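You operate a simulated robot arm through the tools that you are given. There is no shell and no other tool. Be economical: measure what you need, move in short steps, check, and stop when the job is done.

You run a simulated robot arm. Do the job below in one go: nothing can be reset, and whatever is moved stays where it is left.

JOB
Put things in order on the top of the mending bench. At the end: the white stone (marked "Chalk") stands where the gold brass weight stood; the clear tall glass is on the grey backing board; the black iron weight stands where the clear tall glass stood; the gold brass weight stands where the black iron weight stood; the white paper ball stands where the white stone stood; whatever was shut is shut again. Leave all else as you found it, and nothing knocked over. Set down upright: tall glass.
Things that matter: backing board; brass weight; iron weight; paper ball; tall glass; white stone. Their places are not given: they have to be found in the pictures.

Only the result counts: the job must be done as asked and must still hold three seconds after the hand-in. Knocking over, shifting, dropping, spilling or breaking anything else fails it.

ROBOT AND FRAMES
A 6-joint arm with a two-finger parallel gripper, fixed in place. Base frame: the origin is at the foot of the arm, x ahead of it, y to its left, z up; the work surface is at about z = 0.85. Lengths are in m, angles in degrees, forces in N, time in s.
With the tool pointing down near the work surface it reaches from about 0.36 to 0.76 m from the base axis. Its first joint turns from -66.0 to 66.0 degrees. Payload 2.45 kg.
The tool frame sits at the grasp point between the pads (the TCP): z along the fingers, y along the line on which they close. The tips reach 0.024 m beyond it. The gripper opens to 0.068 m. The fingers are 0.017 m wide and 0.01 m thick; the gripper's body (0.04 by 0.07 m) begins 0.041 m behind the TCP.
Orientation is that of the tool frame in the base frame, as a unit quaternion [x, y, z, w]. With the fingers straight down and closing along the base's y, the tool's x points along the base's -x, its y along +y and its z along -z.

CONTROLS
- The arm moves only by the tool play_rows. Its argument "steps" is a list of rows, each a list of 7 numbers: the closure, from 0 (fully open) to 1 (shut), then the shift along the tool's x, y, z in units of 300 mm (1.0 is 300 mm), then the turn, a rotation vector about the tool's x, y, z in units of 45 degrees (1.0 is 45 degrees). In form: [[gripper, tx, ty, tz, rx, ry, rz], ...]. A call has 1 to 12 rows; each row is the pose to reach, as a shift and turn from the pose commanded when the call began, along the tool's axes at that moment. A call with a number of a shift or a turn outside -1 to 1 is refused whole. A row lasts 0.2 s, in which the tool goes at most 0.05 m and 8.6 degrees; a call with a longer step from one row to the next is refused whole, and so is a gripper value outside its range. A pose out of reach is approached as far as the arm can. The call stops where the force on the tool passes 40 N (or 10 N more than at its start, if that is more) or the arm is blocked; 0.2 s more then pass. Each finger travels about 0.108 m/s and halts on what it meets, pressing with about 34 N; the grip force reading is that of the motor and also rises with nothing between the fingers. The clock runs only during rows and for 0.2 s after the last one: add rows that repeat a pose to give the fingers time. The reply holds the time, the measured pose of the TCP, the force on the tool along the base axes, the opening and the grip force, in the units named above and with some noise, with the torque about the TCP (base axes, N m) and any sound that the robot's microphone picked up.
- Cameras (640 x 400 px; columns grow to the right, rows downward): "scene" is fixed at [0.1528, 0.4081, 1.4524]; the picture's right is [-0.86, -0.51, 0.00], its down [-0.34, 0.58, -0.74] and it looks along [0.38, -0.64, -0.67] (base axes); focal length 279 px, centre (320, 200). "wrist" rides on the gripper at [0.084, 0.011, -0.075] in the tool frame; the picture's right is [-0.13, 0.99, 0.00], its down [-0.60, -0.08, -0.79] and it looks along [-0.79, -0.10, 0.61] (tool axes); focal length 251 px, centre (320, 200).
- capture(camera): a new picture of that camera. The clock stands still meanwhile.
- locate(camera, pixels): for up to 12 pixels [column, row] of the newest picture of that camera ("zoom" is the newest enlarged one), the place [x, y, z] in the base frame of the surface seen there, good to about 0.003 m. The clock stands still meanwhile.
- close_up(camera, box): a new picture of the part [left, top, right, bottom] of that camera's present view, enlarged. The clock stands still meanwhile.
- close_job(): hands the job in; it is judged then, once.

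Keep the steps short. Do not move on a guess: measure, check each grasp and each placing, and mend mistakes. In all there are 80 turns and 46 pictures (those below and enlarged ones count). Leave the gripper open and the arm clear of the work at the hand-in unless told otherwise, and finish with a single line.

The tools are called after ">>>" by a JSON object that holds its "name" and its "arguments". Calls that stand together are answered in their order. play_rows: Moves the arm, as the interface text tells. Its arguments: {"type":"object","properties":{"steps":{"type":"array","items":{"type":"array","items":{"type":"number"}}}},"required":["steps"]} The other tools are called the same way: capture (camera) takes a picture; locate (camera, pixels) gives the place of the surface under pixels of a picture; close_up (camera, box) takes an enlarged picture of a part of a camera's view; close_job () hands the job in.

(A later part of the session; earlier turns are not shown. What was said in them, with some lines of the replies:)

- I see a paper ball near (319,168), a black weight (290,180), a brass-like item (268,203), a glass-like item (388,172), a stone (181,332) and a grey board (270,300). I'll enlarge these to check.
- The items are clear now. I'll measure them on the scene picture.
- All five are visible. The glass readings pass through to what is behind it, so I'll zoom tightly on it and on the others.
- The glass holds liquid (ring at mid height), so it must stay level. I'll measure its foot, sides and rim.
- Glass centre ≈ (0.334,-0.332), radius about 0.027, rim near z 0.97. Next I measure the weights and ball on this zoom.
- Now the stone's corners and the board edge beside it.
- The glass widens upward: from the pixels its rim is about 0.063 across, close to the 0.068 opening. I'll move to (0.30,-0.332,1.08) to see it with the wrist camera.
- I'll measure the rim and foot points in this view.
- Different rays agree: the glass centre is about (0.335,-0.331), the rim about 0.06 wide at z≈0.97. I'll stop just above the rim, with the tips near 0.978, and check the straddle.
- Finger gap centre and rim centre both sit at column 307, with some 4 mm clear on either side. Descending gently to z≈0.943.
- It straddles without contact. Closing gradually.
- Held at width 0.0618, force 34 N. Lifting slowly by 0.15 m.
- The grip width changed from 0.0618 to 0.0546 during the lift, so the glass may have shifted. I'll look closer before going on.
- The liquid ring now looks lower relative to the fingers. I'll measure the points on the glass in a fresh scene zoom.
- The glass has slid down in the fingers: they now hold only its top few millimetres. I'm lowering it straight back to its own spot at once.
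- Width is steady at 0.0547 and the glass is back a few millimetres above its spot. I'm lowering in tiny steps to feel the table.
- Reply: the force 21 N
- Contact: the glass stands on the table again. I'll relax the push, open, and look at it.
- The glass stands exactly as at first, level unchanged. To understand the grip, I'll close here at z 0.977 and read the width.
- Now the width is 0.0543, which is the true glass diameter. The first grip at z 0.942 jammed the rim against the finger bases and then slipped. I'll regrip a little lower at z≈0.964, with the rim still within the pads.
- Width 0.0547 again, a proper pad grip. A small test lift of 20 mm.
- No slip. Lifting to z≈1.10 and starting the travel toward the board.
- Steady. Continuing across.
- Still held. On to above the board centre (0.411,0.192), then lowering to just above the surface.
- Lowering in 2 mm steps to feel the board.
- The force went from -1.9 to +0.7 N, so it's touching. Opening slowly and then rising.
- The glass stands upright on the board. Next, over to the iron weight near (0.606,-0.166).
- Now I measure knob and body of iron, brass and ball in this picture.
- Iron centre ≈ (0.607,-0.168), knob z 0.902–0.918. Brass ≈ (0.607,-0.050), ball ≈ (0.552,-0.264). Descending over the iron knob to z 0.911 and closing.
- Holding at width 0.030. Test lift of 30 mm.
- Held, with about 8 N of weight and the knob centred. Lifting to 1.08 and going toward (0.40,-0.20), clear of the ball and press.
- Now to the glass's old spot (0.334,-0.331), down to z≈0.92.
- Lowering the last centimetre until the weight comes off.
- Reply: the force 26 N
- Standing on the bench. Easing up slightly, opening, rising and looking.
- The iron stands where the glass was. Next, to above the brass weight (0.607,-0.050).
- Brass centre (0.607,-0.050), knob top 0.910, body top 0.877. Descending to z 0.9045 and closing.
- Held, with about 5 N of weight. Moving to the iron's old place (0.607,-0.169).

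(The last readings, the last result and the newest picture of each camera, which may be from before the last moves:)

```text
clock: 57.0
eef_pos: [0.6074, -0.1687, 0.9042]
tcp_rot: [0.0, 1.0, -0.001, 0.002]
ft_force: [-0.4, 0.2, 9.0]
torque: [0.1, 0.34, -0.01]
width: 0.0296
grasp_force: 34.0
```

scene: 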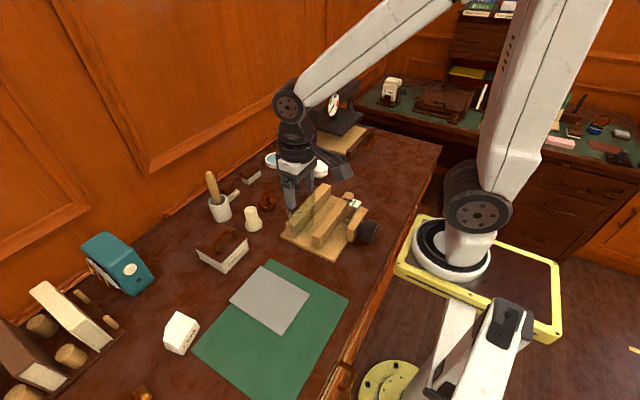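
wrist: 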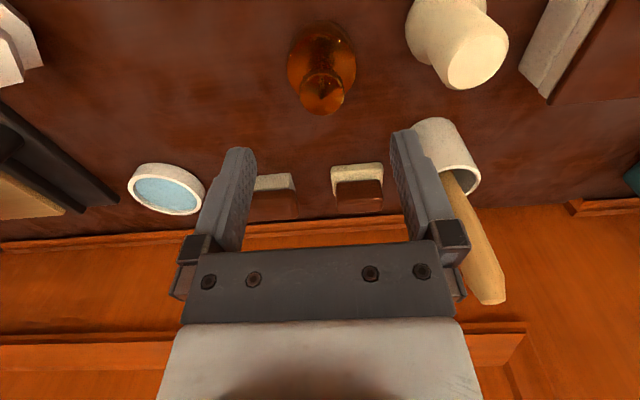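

On the bench (+9 N). Easing, opening and rising.

>>> {"name": "play_rows", "arguments": {"steps": [[0.9, 0, 0, -0.002, 0, 0, 0], [0.6, 0, 0, -0.002, 0, 0, 0], [0.4, 0, 0, -0.002, 0, 0, 0], [0.2, 0, 0, -0.002, 0, 0, 0], [0, 0, 0, -0.002, 0, 0, 0], [0, 0, 0, -0.06, 0, 0, 0], [0, 0, 0, -0.18, 0, 0, 0], [0, 0, 0, -0.33, 0, 0, 0], [0, 0, 0, -0.48, 0, 0, 0], [0, 0, 0, -0.6, 0, 0, 0], [0, 0, 0, -0.6, 0, 0, 0]]}}

>>> {"name": "capture", "arguments": {"camera": "wrist"}}

```text
clock: 59.4
eef_pos: [0.6034, -0.1672, 1.0818]
tcp_rot: [0.0, 1.0, 0.0, 0.0]
ft_force: [-0.4, 0.6, -0.4]
torque: [0.03, 0.01, -0.01]
width: 0.0678
grasp_force: 0.1
```

```text
16 pictures are left
```

wrist: 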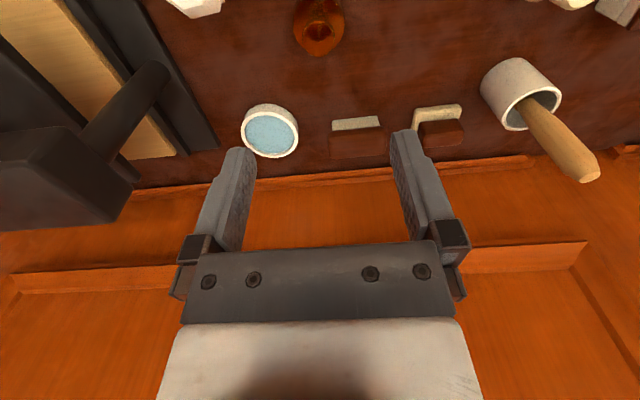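

Brass stands upright in the iron's place. Next, over toward the stone at (0.514,0.350), in two calls.

>>> {"name": "play_rows", "arguments": {"steps": [[0, 0.037, 0.143, 0, 0, 0, 0], [0, 0.074, 0.286, 0, 0, 0, 0], [0, 0.111, 0.43, 0, 0, 0, 0], [0, 0.148, 0.573, 0, 0, 0, 0], [0, 0.185, 0.717, 0, 0, 0, 0], [0, 0.222, 0.86, 0, 0, 0, 0]]}}

>>> {"name": "play_rows", "arguments": {"steps": [[0, 0.037, 0.143, 0, 0, 0, 0], [0, 0.074, 0.286, 0, 0, 0, 0], [0, 0.111, 0.43, 0, 0, 0, 0], [0, 0.148, 0.573, 0, 0, 0, 0], [0, 0.185, 0.717, 0, 0, 0, 0], [0, 0.222, 0.86, 0, 0, 0, 0], [0, 0.222, 0.86, 0.1, 0, 0, 0], [0, 0.222, 0.86, 0.1, 0, 0, 0]]}}

>>> {"name": "capture", "arguments": {"camera": "wrist"}}

```text
clock: 60.8
eef_pos: [0.5384, 0.0889, 1.0833]
tcp_rot: [-0.001, 1.0, 0.0, -0.001]
ft_force: [-0.9, 0.7, -0.3]
torque: [0.0, 0.0, 0.01]
width: 0.0682
grasp_force: 0.1
```

```text
clock: 62.6
eef_pos: [0.4731, 0.3487, 1.0535]
tcp_rot: [0.001, 1.0, 0.0, -0.001]
ft_force: [0.6, 1.1, -0.1]
torque: [0.01, 0.02, -0.05]
width: 0.0683
grasp_force: 0.0
```

```text
15 pictures are left
```

wrist: 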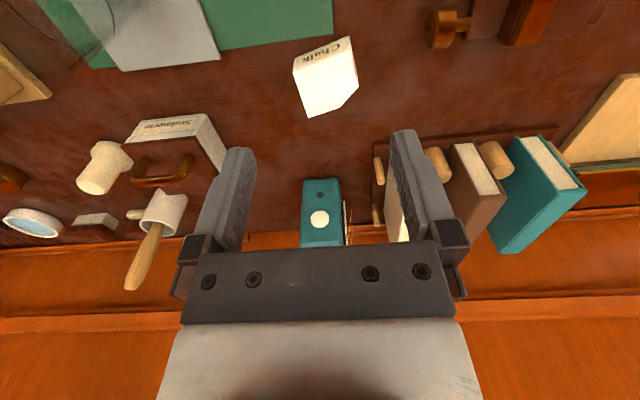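

A closer view of the stone at (325,78) to see its faces.

>>> {"name": "close_up", "arguments": {"camera": "wrist", "box": [275, 25, 375, 125]}}

```text
4.00 times, centred on (325, 75) of wrist
```

zoom: 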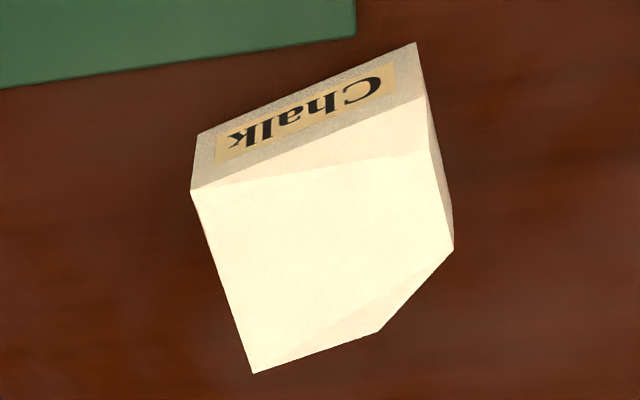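

>>> {"name": "locate", "arguments": {"camera": "zoom", "pixels": [[200, 136], [416, 45], [192, 190], [253, 371], [380, 330], [452, 248], [428, 98], [428, 152], [225, 182], [440, 190], [222, 280], [345, 355]]}}

```text
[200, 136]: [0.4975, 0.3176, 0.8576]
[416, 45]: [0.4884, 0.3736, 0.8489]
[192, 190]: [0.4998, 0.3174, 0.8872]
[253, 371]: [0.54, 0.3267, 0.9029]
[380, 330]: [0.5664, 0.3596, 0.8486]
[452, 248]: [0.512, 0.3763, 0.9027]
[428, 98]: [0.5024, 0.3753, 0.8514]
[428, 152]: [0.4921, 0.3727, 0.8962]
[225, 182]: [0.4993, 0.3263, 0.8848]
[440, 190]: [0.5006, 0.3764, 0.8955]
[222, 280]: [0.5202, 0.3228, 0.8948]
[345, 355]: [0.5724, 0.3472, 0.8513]
```

The stone's Chalk face and its back face are parallel, about 42 mm apart with the normal at 13° to x, so I'll grip across those. This needs a 77° turn of the tool, done in two calls at height.

>>> {"name": "play_rows", "arguments": {"steps": [[0, 0, 0, 0, 0, 0, 0.18], [0, 0, 0, 0, 0, 0, 0.36], [0, 0, 0, 0, 0, 0, 0.54], [0, 0, 0, 0, 0, 0, 0.72], [0, 0, 0, 0, 0, 0, 0.9], [0, 0, 0, 0, 0, 0, 0.9]]}}

>>> {"name": "play_rows", "arguments": {"steps": [[0, 0, 0, 0, 0, 0, 0.18], [0, 0, 0, 0, 0, 0, 0.36], [0, 0, 0, 0, 0, 0, 0.54], [0, 0, 0, 0, 0, 0, 0.72], [0, 0, 0, 0, 0, 0, 0.811], [0, 0, 0, 0, 0, 0, 0.811]]}}

```text
clock: 64.0
eef_pos: [0.4736, 0.347, 1.053]
tcp_rot: [0.347, 0.938, 0.0, 0.0]
ft_force: [-0.6, -0.1, 0.1]
torque: [-0.02, -0.01, -0.02]
width: 0.0679
grasp_force: 0.1
```

```text
clock: 65.4
eef_pos: [0.4728, 0.3462, 1.0541]
tcp_rot: [0.623, 0.782, 0.0, 0.0]
ft_force: [-0.6, 0.2, 0.3]
torque: [0.01, -0.02, 0.03]
width: 0.0679
grasp_force: 0.2
```

Turned correctly. Moving over (0.516,0.3385) at z≈0.96 and checking.

>>> {"name": "play_rows", "arguments": {"steps": [[0, -0.057, 0.134, 0, 0, 0, 0], [0, -0.057, 0.134, 0.1, 0, 0, 0], [0, -0.057, 0.134, 0.2, 0, 0, 0], [0, -0.057, 0.134, 0.313, 0, 0, 0], [0, -0.057, 0.134, 0.313, 0, 0, 0]]}}

>>> {"name": "capture", "arguments": {"camera": "wrist"}}

```text
clock: 66.6
eef_pos: [0.5163, 0.3394, 0.9609]
tcp_rot: [0.622, 0.783, 0.0, 0.001]
ft_force: [0.3, 0.4, -0.6]
torque: [-0.02, -0.02, 0.0]
width: 0.0681
grasp_force: 0.0
```

```text
13 pictures are left
```

wrist: 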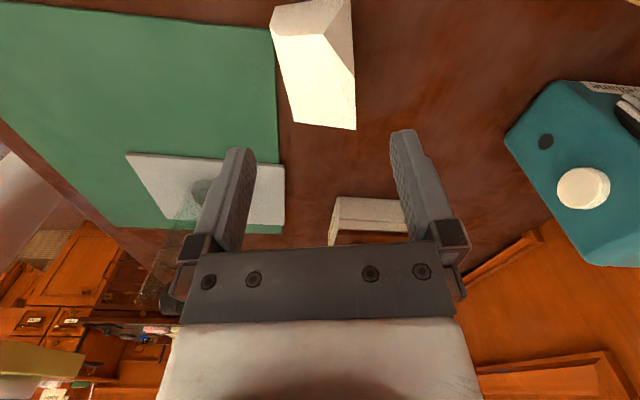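

The stone lies between the fingers. Descending to z≈0.884 and closing gradually.

>>> {"name": "play_rows", "arguments": {"steps": [[0, 0, 0, 0.08, 0, 0, 0], [0, 0, 0, 0.16, 0, 0, 0], [0, 0, 0, 0.22, 0, 0, 0], [0, 0, 0, 0.256, 0, 0, 0], [0, 0, 0, 0.256, 0, 0, 0], [0.15, 0, 0, 0.256, 0, 0, 0], [0.28, 0, 0, 0.256, 0, 0, 0], [0.34, 0, 0, 0.256, 0, 0, 0], [0.4, 0, 0, 0.256, 0, 0, 0], [0.5, 0, 0, 0.256, 0, 0, 0], [0.6, 0, 0, 0.256, 0, 0, 0], [0.6, 0, 0, 0.256, 0, 0, 0]]}}

```text
clock: 69.2
eef_pos: [0.5158, 0.3398, 0.884]
tcp_rot: [0.623, 0.783, 0.0, 0.0]
ft_force: [0.0, 0.3, 1.0]
torque: [0.02, -0.03, -0.01]
width: 0.0427
grasp_force: 33.6
```

Gripped at 0.0427, as expected. Test lift of 30 mm.

>>> {"name": "play_rows", "arguments": {"steps": [[0.6, 0, 0, -0.02, 0, 0, 0], [0.6, 0, 0, -0.06, 0, 0, 0], [0.6, 0, 0, -0.1, 0, 0, 0], [0.6, 0, 0, -0.1, 0, 0, 0]]}}

>>> {"name": "capture", "arguments": {"camera": "wrist"}}

```text
clock: 70.2
eef_pos: [0.5167, 0.3394, 0.9125]
tcp_rot: [0.622, 0.783, 0.0, 0.0]
ft_force: [0.3, 0.5, -3.3]
torque: [-0.02, -0.02, -0.01]
width: 0.0427
grasp_force: 33.9
```

```text
12 pictures are left
```

wrist: 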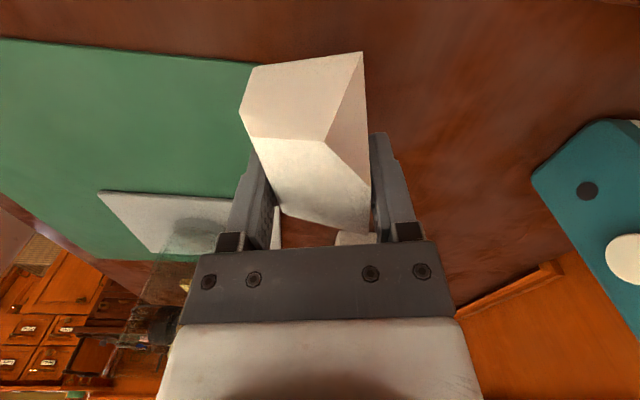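

Held firmly. Lifting to 1.10 and travelling toward the brass's old place.

>>> {"name": "play_rows", "arguments": {"steps": [[0.6, 0, 0, -0.1, 0, 0, 0], [0.6, 0, 0, -0.24, 0, 0, 0], [0.6, 0, 0, -0.38, 0, 0, 0], [0.6, 0, 0, -0.52, 0, 0, 0], [0.6, 0, 0, -0.62, 0, 0, 0], [0.6, -0.1, 0, -0.625, 0, 0, 0], [0.6, -0.25, 0.005, -0.625, 0, 0, 0], [0.6, -0.4, 0.01, -0.625, 0, 0, 0], [0.6, -0.55, 0.015, -0.625, 0, 0, 0], [0.6, -0.7, 0.02, -0.625, 0, 0, 0], [0.6, -0.85, 0.026, -0.625, 0, 0, 0], [0.6, -0.85, 0.026, -0.625, 0, 0, 0]]}}

>>> {"name": "play_rows", "arguments": {"steps": [[0.6, -0.1, 0, 0, 0, 0, -0.17], [0.6, -0.2, 0, 0, 0, 0, -0.34], [0.6, -0.3, 0, 0, 0, 0, -0.51], [0.6, -0.4, 0, 0, 0, 0, -0.68], [0.6, -0.487, 0, 0, 0, 0, -0.855], [0.6, -0.487, 0, 0, 0, 0, -0.855]]}}

>>> {"name": "play_rows", "arguments": {"steps": [[0.6, 0, 0, 0, 0, 0, -0.17], [0.6, 0, 0, 0, 0, 0, -0.34], [0.6, 0, 0, 0, 0, 0, -0.51], [0.6, 0, 0, 0, 0, 0, -0.68], [0.6, 0, 0, 0, 0, 0, -0.856], [0.6, 0, 0, 0, 0, 0, -0.856]]}}

```text
clock: 72.8
eef_pos: [0.5818, 0.0916, 1.0991]
tcp_rot: [0.623, 0.783, 0.0, 0.0]
ft_force: [-0.3, -0.6, -2.8]
torque: [-0.01, -0.02, -0.02]
width: 0.0429
grasp_force: 34.0
```

```text
clock: 74.2
eef_pos: [0.6152, -0.0502, 1.0989]
tcp_rot: [0.33, 0.944, 0.0, 0.0]
ft_force: [-0.4, 0.3, -2.8]
torque: [-0.03, 0.0, -0.02]
width: 0.0427
grasp_force: 34.1
```

```text
clock: 75.6
eef_pos: [0.6138, -0.0498, 1.1001]
tcp_rot: [-0.002, 1.0, 0.0, 0.001]
ft_force: [-0.2, 0.3, -2.4]
torque: [0.04, -0.03, -0.02]
width: 0.0426
grasp_force: 33.6
```

At (0.614,-0.050), level. Descending to just above the bench.

>>> {"name": "play_rows", "arguments": {"steps": [[0.6, -0.003, 0, 0.1, 0, 0, 0], [0.6, -0.003, 0, 0.25, 0, 0, 0], [0.6, -0.003, 0, 0.4, 0, 0, 0], [0.6, -0.003, 0, 0.52, 0, 0, 0], [0.6, -0.003, 0, 0.62, 0, 0, 0], [0.6, -0.003, 0, 0.68, 0, 0, 0], [0.6, -0.003, 0, 0.708, 0, 0, 0], [0.6, -0.003, 0, 0.708, 0, 0, 0]]}}

>>> {"name": "play_rows", "arguments": {"steps": [[0.6, 0, 0, 0.005, 0, 0, 0], [0.6, 0, 0, 0.01, 0, 0, 0], [0.6, 0, 0, 0.01, 0, 0, 0]]}}

```text
clock: 77.4
eef_pos: [0.6149, -0.0489, 0.8874]
tcp_rot: [0.0, 1.0, 0.0, 0.0]
ft_force: [-0.7, 0.5, -2.8]
torque: [-0.04, 0.0, -0.01]
width: 0.0428
grasp_force: 34.3
```

```text
clock: 78.2
eef_pos: [0.6154, -0.0498, 0.8837]
tcp_rot: [0.0, 1.0, 0.0, 0.0]
ft_force: [-0.3, -0.2, -1.2]
torque: [0.04, 0.02, -0.01]
width: 0.0426
grasp_force: 33.7
```

One millimetre more to seat it.

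>>> {"name": "play_rows", "arguments": {"steps": [[0.6, 0, 0, 0.003, 0, 0, 0], [0.6, 0, 0, 0.003, 0, 0, 0]]}}

```text
clock: 78.8
eef_pos: [0.6151, -0.0493, 0.8843]
tcp_rot: [0.0, 1.0, -0.001, 0.0]
ft_force: [-2.1, -2.6, 7.1]
torque: [0.12, 0.43, 0.16]
width: 0.0424
grasp_force: 34.1
```

Seated (+7 N). Opening and rising.

>>> {"name": "play_rows", "arguments": {"steps": [[0.5, 0, 0, 0, 0, 0, 0], [0.35, 0, 0, 0, 0, 0, 0], [0.2, 0, 0, 0, 0, 0, 0], [0.05, 0, 0, 0, 0, 0, 0], [0, 0, 0, 0, 0, 0, 0], [0, 0, 0, -0.06, 0, 0, 0], [0, 0, 0, -0.18, 0, 0, 0], [0, 0, 0, -0.33, 0, 0, 0], [0, 0, 0, -0.48, 0, 0, 0], [0, 0, 0, -0.6, 0, 0, 0], [0, 0, 0, -0.6, 0, 0, 0]]}}

>>> {"name": "play_rows", "arguments": {"steps": [[0, 0.08, -0.14, 0, 0, 0, 0], [0, 0.15, -0.28, 0, 0, 0, 0], [0, 0.22, -0.42, 0, 0, 0, 0], [0, 0.29, -0.56, 0, 0, 0, 0], [0, 0.34, -0.7, 0.04, 0, 0, 0], [0, 0.34, -0.717, 0.12, 0, 0, 0], [0, 0.34, -0.717, 0.2, 0, 0, 0], [0, 0.34, -0.717, 0.2, 0, 0, 0]]}}

>>> {"name": "capture", "arguments": {"camera": "wrist"}}

```text
clock: 81.2
eef_pos: [0.6154, -0.0491, 1.0661]
tcp_rot: [0.0, 1.0, 0.0, 0.0]
ft_force: [0.2, 0.0, 0.9]
torque: [0.02, -0.05, -0.01]
width: 0.0682
grasp_force: 0.1
```

```text
clock: 83.0
eef_pos: [0.5142, -0.2673, 1.0022]
tcp_rot: [0.0, 1.0, 0.0, 0.0]
ft_force: [0.2, -0.6, -0.1]
torque: [0.02, -0.02, -0.01]
width: 0.068
grasp_force: 0.1
```

```text
11 pictures are left
```

wrist: 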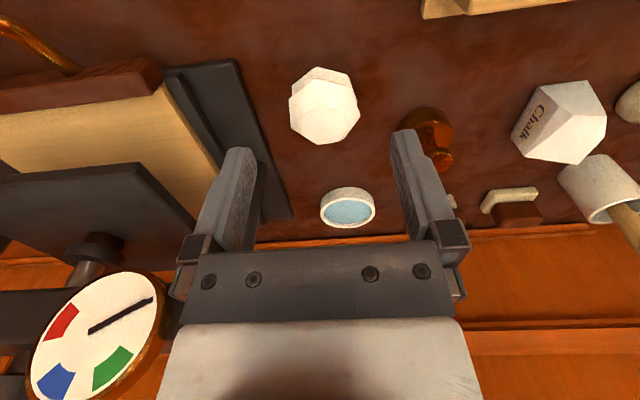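

The stone stands. The press is close on the left, so I'll measure the ball and the press parts.

>>> {"name": "locate", "arguments": {"camera": "wrist", "pixels": [[325, 110], [290, 105], [357, 105], [325, 143], [320, 68], [240, 120], [235, 62], [285, 200], [140, 175], [90, 240], [150, 290], [562, 110]]}}

>>> {"name": "close_up", "arguments": {"camera": "wrist", "box": [240, 40, 400, 160]}}

```text
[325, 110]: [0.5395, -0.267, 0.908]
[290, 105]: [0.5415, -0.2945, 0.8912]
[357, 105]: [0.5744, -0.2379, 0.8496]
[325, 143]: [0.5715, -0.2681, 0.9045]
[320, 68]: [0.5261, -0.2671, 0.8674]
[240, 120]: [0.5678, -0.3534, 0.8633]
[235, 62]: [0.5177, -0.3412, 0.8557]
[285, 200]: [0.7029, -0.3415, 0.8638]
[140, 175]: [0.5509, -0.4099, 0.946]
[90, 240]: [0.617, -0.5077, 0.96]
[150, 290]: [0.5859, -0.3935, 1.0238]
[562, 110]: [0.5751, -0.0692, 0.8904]
```

```text
3.33 times, centred on (320, 100) of wrist
```

zoom: 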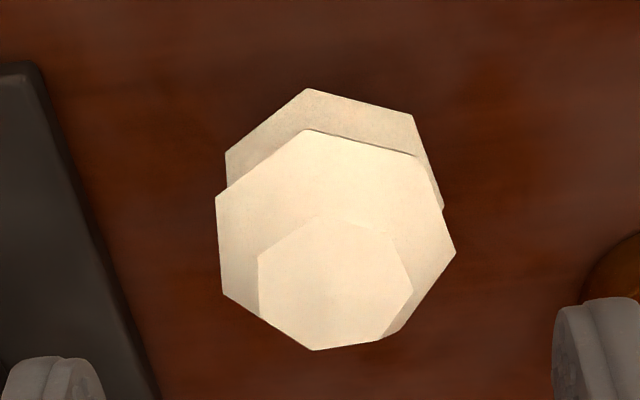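

The press base edge is at y≈-0.335 and the left finger will reach y≈-0.31, so there is room. Ball centre ≈ (0.551,-0.267), 0.054 wide. Descending to z 0.880.

>>> {"name": "play_rows", "arguments": {"steps": [[0, -0.123, 0, 0, 0, 0, 0], [0, -0.123, 0, 0.1, 0, 0, 0], [0, -0.123, 0, 0.2, 0, 0, 0], [0, -0.123, 0, 0.3, 0, 0, 0], [0, -0.123, 0, 0.36, 0, 0, 0], [0, -0.123, 0, 0.405, 0, 0, 0], [0, -0.123, 0, 0.405, 0, 0, 0]]}}

>>> {"name": "play_rows", "arguments": {"steps": [[0.06, 0, 0, 0, 0, 0, 0], [0.12, 0, 0, 0, 0, 0, 0], [0.17, 0, 0, 0, 0, 0, 0], [0.21, 0, 0, 0, 0, 0, 0], [0.25, 0, 0, 0, 0, 0, 0], [0.28, 0, 0, 0, 0, 0, 0], [0.28, 0, 0, 0, 0, 0, 0]]}}

```text
clock: 84.6
eef_pos: [0.5495, -0.2649, 0.8839]
tcp_rot: [0.0, 1.0, -0.001, 0.0]
ft_force: [-0.3, 0.6, -0.2]
torque: [0.01, -0.01, 0.0]
width: 0.0679
grasp_force: 0.1
```

```text
clock: 86.2
eef_pos: [0.5499, -0.2642, 0.884]
tcp_rot: [0.0, 1.0, 0.0, 0.0]
ft_force: [0.0, 0.4, 0.5]
torque: [0.02, -0.01, 0.01]
width: 0.0494
grasp_force: 0.1
```

No grip force yet at 0.049. Closing further, gently.

>>> {"name": "play_rows", "arguments": {"steps": [[0.31, 0, 0, 0, 0, 0, 0], [0.34, 0, 0, 0, 0, 0, 0], [0.37, 0, 0, 0, 0, 0, 0], [0.37, 0, 0, 0, 0, 0, 0]]}}

>>> {"name": "close_up", "arguments": {"camera": "wrist", "box": [180, 0, 480, 200]}}

```text
clock: 87.2
eef_pos: [0.5489, -0.265, 0.8838]
tcp_rot: [0.001, 1.0, 0.0, 0.001]
ft_force: [-0.7, -0.3, 0.1]
torque: [0.01, -0.01, 0.01]
width: 0.0455
grasp_force: 34.0
```

```text
2.00 times, centred on (330, 100) of wrist
```

zoom: 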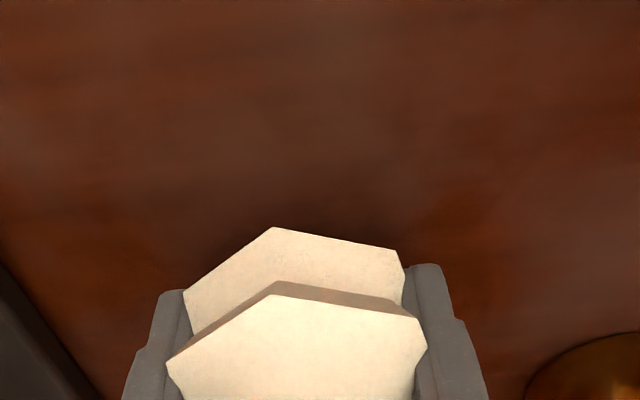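

Gripped at 0.0455. Test lift, then up to 1.08.

>>> {"name": "play_rows", "arguments": {"steps": [[0.37, 0, 0, -0.02, 0, 0, 0], [0.37, 0, 0, -0.06, 0, 0, 0], [0.37, 0, 0, -0.1, 0, 0, 0], [0.37, 0, 0, -0.2, 0, 0, 0], [0.37, 0, 0, -0.32, 0, 0, 0], [0.37, 0, 0, -0.46, 0, 0, 0], [0.37, 0, 0, -0.6, 0, 0, 0], [0.37, 0, 0, -0.67, 0, 0, 0], [0.37, 0, 0, -0.67, 0, 0, 0]]}}

>>> {"name": "capture", "arguments": {"camera": "wrist"}}

```text
clock: 89.2
eef_pos: [0.5498, -0.2629, 1.0838]
tcp_rot: [0.0, 1.0, 0.0, 0.0]
ft_force: [0.4, 0.1, 0.1]
torque: [0.0, -0.01, -0.02]
width: 0.0454
grasp_force: 34.4
```

```text
8 pictures are left
```

wrist: 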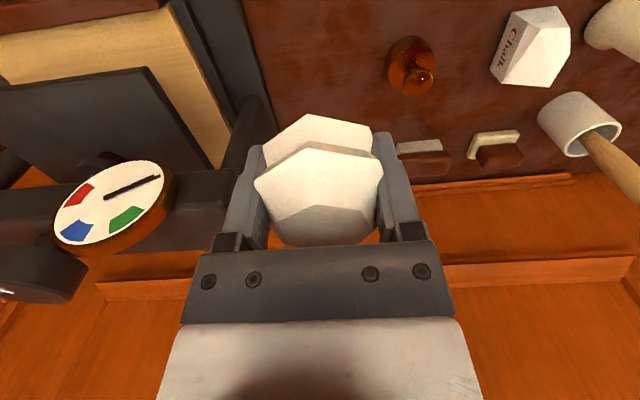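

Held. Travelling to the stone's old place (0.513,0.349).

>>> {"name": "play_rows", "arguments": {"steps": [[0.37, 0.005, 0.06, 0, 0, 0, 0], [0.37, 0.02, 0.19, 0, 0, 0, 0], [0.37, 0.03, 0.34, 0, 0, 0, 0], [0.37, 0.04, 0.49, 0, 0, 0, 0], [0.37, 0.045, 0.64, 0, 0, 0, 0], [0.37, 0.05, 0.79, 0, 0, 0, 0], [0.37, 0.055, 0.91, 0, 0, 0, 0], [0.37, 0.06, 0.97, 0, 0, 0, 0]]}}

>>> {"name": "play_rows", "arguments": {"steps": [[0.37, 0.005, 0.06, 0, 0, 0, 0], [0.37, 0.02, 0.19, 0, 0, 0, 0], [0.37, 0.03, 0.34, 0, 0, 0, 0], [0.37, 0.04, 0.49, 0, 0, 0, 0], [0.37, 0.045, 0.64, 0, 0, 0, 0], [0.37, 0.05, 0.79, 0, 0, 0, 0], [0.37, 0.055, 0.91, 0, 0, 0, 0], [0.37, 0.06, 0.97, 0, 0, 0, 0], [0.37, 0.06, 0.97, 0, 0, 0, 0]]}}

```text
clock: 91.0
eef_pos: [0.531, 0.0258, 1.0854]
tcp_rot: [0.001, 1.0, 0.0, 0.0]
ft_force: [-0.2, 0.5, 0.4]
torque: [0.02, 0.03, 0.03]
width: 0.0461
grasp_force: 34.6
```

```text
clock: 93.0
eef_pos: [0.5136, 0.3173, 1.0829]
tcp_rot: [-0.001, 1.0, 0.001, -0.001]
ft_force: [0.4, 0.0, 0.3]
torque: [-0.02, 0.0, 0.01]
width: 0.046
grasp_force: 33.9
```

Final shift and descent to just above the bench.

>>> {"name": "play_rows", "arguments": {"steps": [[0.37, 0, 0.06, 0, 0, 0, 0], [0.37, 0, 0.106, 0.05, 0, 0, 0], [0.37, 0, 0.106, 0.18, 0, 0, 0], [0.37, 0, 0.106, 0.31, 0, 0, 0], [0.37, 0, 0.106, 0.44, 0, 0, 0], [0.37, 0, 0.106, 0.54, 0, 0, 0], [0.37, 0, 0.106, 0.61, 0, 0, 0], [0.37, 0, 0.106, 0.645, 0, 0, 0], [0.37, 0, 0.106, 0.645, 0, 0, 0]]}}

>>> {"name": "play_rows", "arguments": {"steps": [[0.37, 0, 0, 0.006, 0, 0, 0], [0.37, 0, 0, 0.012, 0, 0, 0], [0.37, 0, 0, 0.015, 0, 0, 0], [0.37, 0, 0, 0.015, 0, 0, 0]]}}

```text
clock: 95.0
eef_pos: [0.513, 0.3491, 0.8899]
tcp_rot: [0.0, 1.0, 0.0, 0.0]
ft_force: [-1.2, 0.8, 0.4]
torque: [-0.02, -0.01, 0.01]
width: 0.0457
grasp_force: 34.2
```

```text
clock: 96.0
eef_pos: [0.514, 0.3494, 0.8862]
tcp_rot: [0.0, 1.0, 0.001, 0.0]
ft_force: [-0.2, 0.1, 0.4]
torque: [0.0, -0.01, -0.01]
width: 0.0456
grasp_force: 34.0
```

Not yet at the bench (it was gripped at 0.884). Two more millimetres.

>>> {"name": "play_rows", "arguments": {"steps": [[0.37, 0, 0, 0.004, 0, 0, 0], [0.37, 0, 0, 0.008, 0, 0, 0], [0.37, 0, 0, 0.008, 0, 0, 0]]}}

```text
clock: 96.8
eef_pos: [0.5143, 0.3482, 0.8831]
tcp_rot: [0.0, 1.0, -0.001, 0.0]
ft_force: [-1.2, 0.2, 2.0]
torque: [0.03, 0.01, 0.0]
width: 0.0456
grasp_force: 33.7
```

Light contact (+2 N). Opening slowly and rising.

>>> {"name": "play_rows", "arguments": {"steps": [[0.33, 0, 0, 0, 0, 0, 0], [0.29, 0, 0, 0, 0, 0, 0], [0.22, 0, 0, 0, 0, 0, 0], [0.1, 0, 0, 0, 0, 0, 0], [0, 0, 0, 0, 0, 0, 0], [0, 0, 0, 0, 0, 0, 0], [0, 0, 0, -0.06, 0, 0, 0], [0, 0, 0, -0.18, 0, 0, 0], [0, 0, 0, -0.33, 0, 0, 0], [0, 0, 0, -0.48, 0, 0, 0], [0, 0, 0, -0.6, 0, 0, 0], [0, 0, 0, -0.6, 0, 0, 0]]}}

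>>> {"name": "play_rows", "arguments": {"steps": [[0, 0.1, -0.1, -0.08, 0, 0, 0], [0, 0.18, -0.22, -0.14, 0, 0, 0], [0, 0.22, -0.36, -0.15, 0, 0, 0], [0, 0.22, -0.5, -0.15, 0, 0, 0], [0, 0.22, -0.64, -0.15, 0, 0, 0], [0, 0.22, -0.78, -0.15, 0, 0, 0], [0, 0.22, -0.92, -0.15, 0, 0, 0]]}}

>>> {"name": "capture", "arguments": {"camera": "scene"}}

```text
clock: 99.4
eef_pos: [0.5129, 0.3494, 1.0633]
tcp_rot: [0.0, 1.0, -0.001, -0.001]
ft_force: [-0.7, 0.3, -0.9]
torque: [0.01, 0.0, 0.01]
width: 0.0679
grasp_force: 0.1
```

```text
clock: 101.0
eef_pos: [0.4503, 0.0729, 1.107]
tcp_rot: [-0.001, 1.0, -0.001, 0.001]
ft_force: [-0.2, -0.3, -0.1]
torque: [-0.05, -0.03, 0.0]
width: 0.0682
grasp_force: 0.0
```

```text
7 pictures are left
```

scene: 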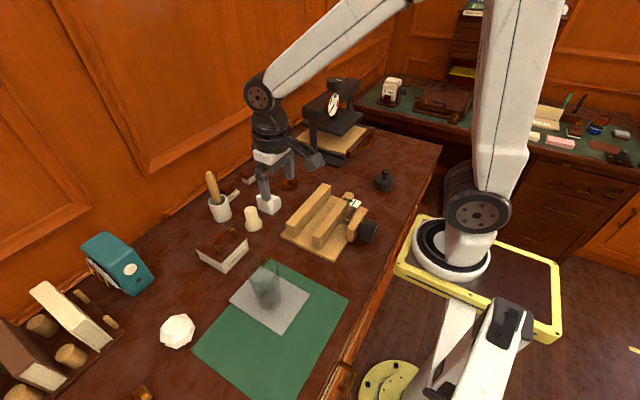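

All the pieces are in place. I'll move the arm clear toward its starting pose, then verify.

>>> {"name": "play_rows", "arguments": {"steps": [[0, 0.03, -0.14, -0.03, 0, 0, 0], [0, 0.06, -0.28, -0.06, 0, 0, 0], [0, 0.09, -0.42, -0.1, 0, 0, 0], [0, 0.12, -0.56, -0.13, 0, 0, 0], [0, 0.15, -0.7, -0.13, 0, 0, 0], [0, 0.15, -0.85, -0.13, 0, 0, 0], [0, 0.15, -1.0, -0.13, 0, 0, 0], [0, 0.15, -1.0, -0.13, 0, 0, 0]]}}

>>> {"name": "close_up", "arguments": {"camera": "scene", "box": [200, 130, 420, 270]}}

>>> {"name": "close_up", "arguments": {"camera": "scene", "box": [130, 240, 350, 380]}}

```text
clock: 102.8
eef_pos: [0.403, -0.2274, 1.1466]
tcp_rot: [0.0, 1.0, 0.0, 0.0]
ft_force: [0.6, -0.5, -0.4]
torque: [-0.01, 0.0, 0.0]
width: 0.068
grasp_force: 0.1
```

```text
2.86 times, centred on (310, 200) of scene
```

zoom: 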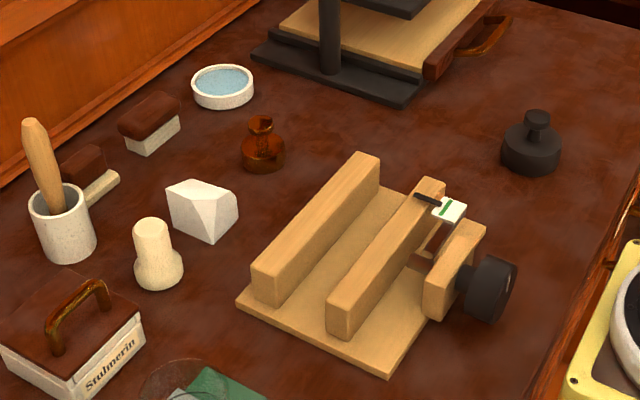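

```text
2.86 times, centred on (240, 310) of scene
```

zoom: 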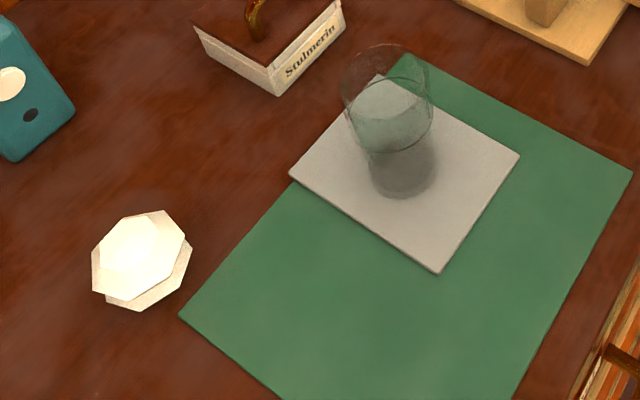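

Everything matches the job: the glass is upright on the board, iron, brass, stone and ball are in their new places, and the rest is as found.

>>> {"name": "close_job", "arguments": {}}

```text
The job is handed in.
```

The bench is in order as asked and the job is handed in: glass upright on the grey board, and stone, iron weight, brass weight and paper ball in their new places. The first lift of the glass slipped, but I set it back on its spot with no sign of a spill and regripped it. Nothing that was shut had to be opened.
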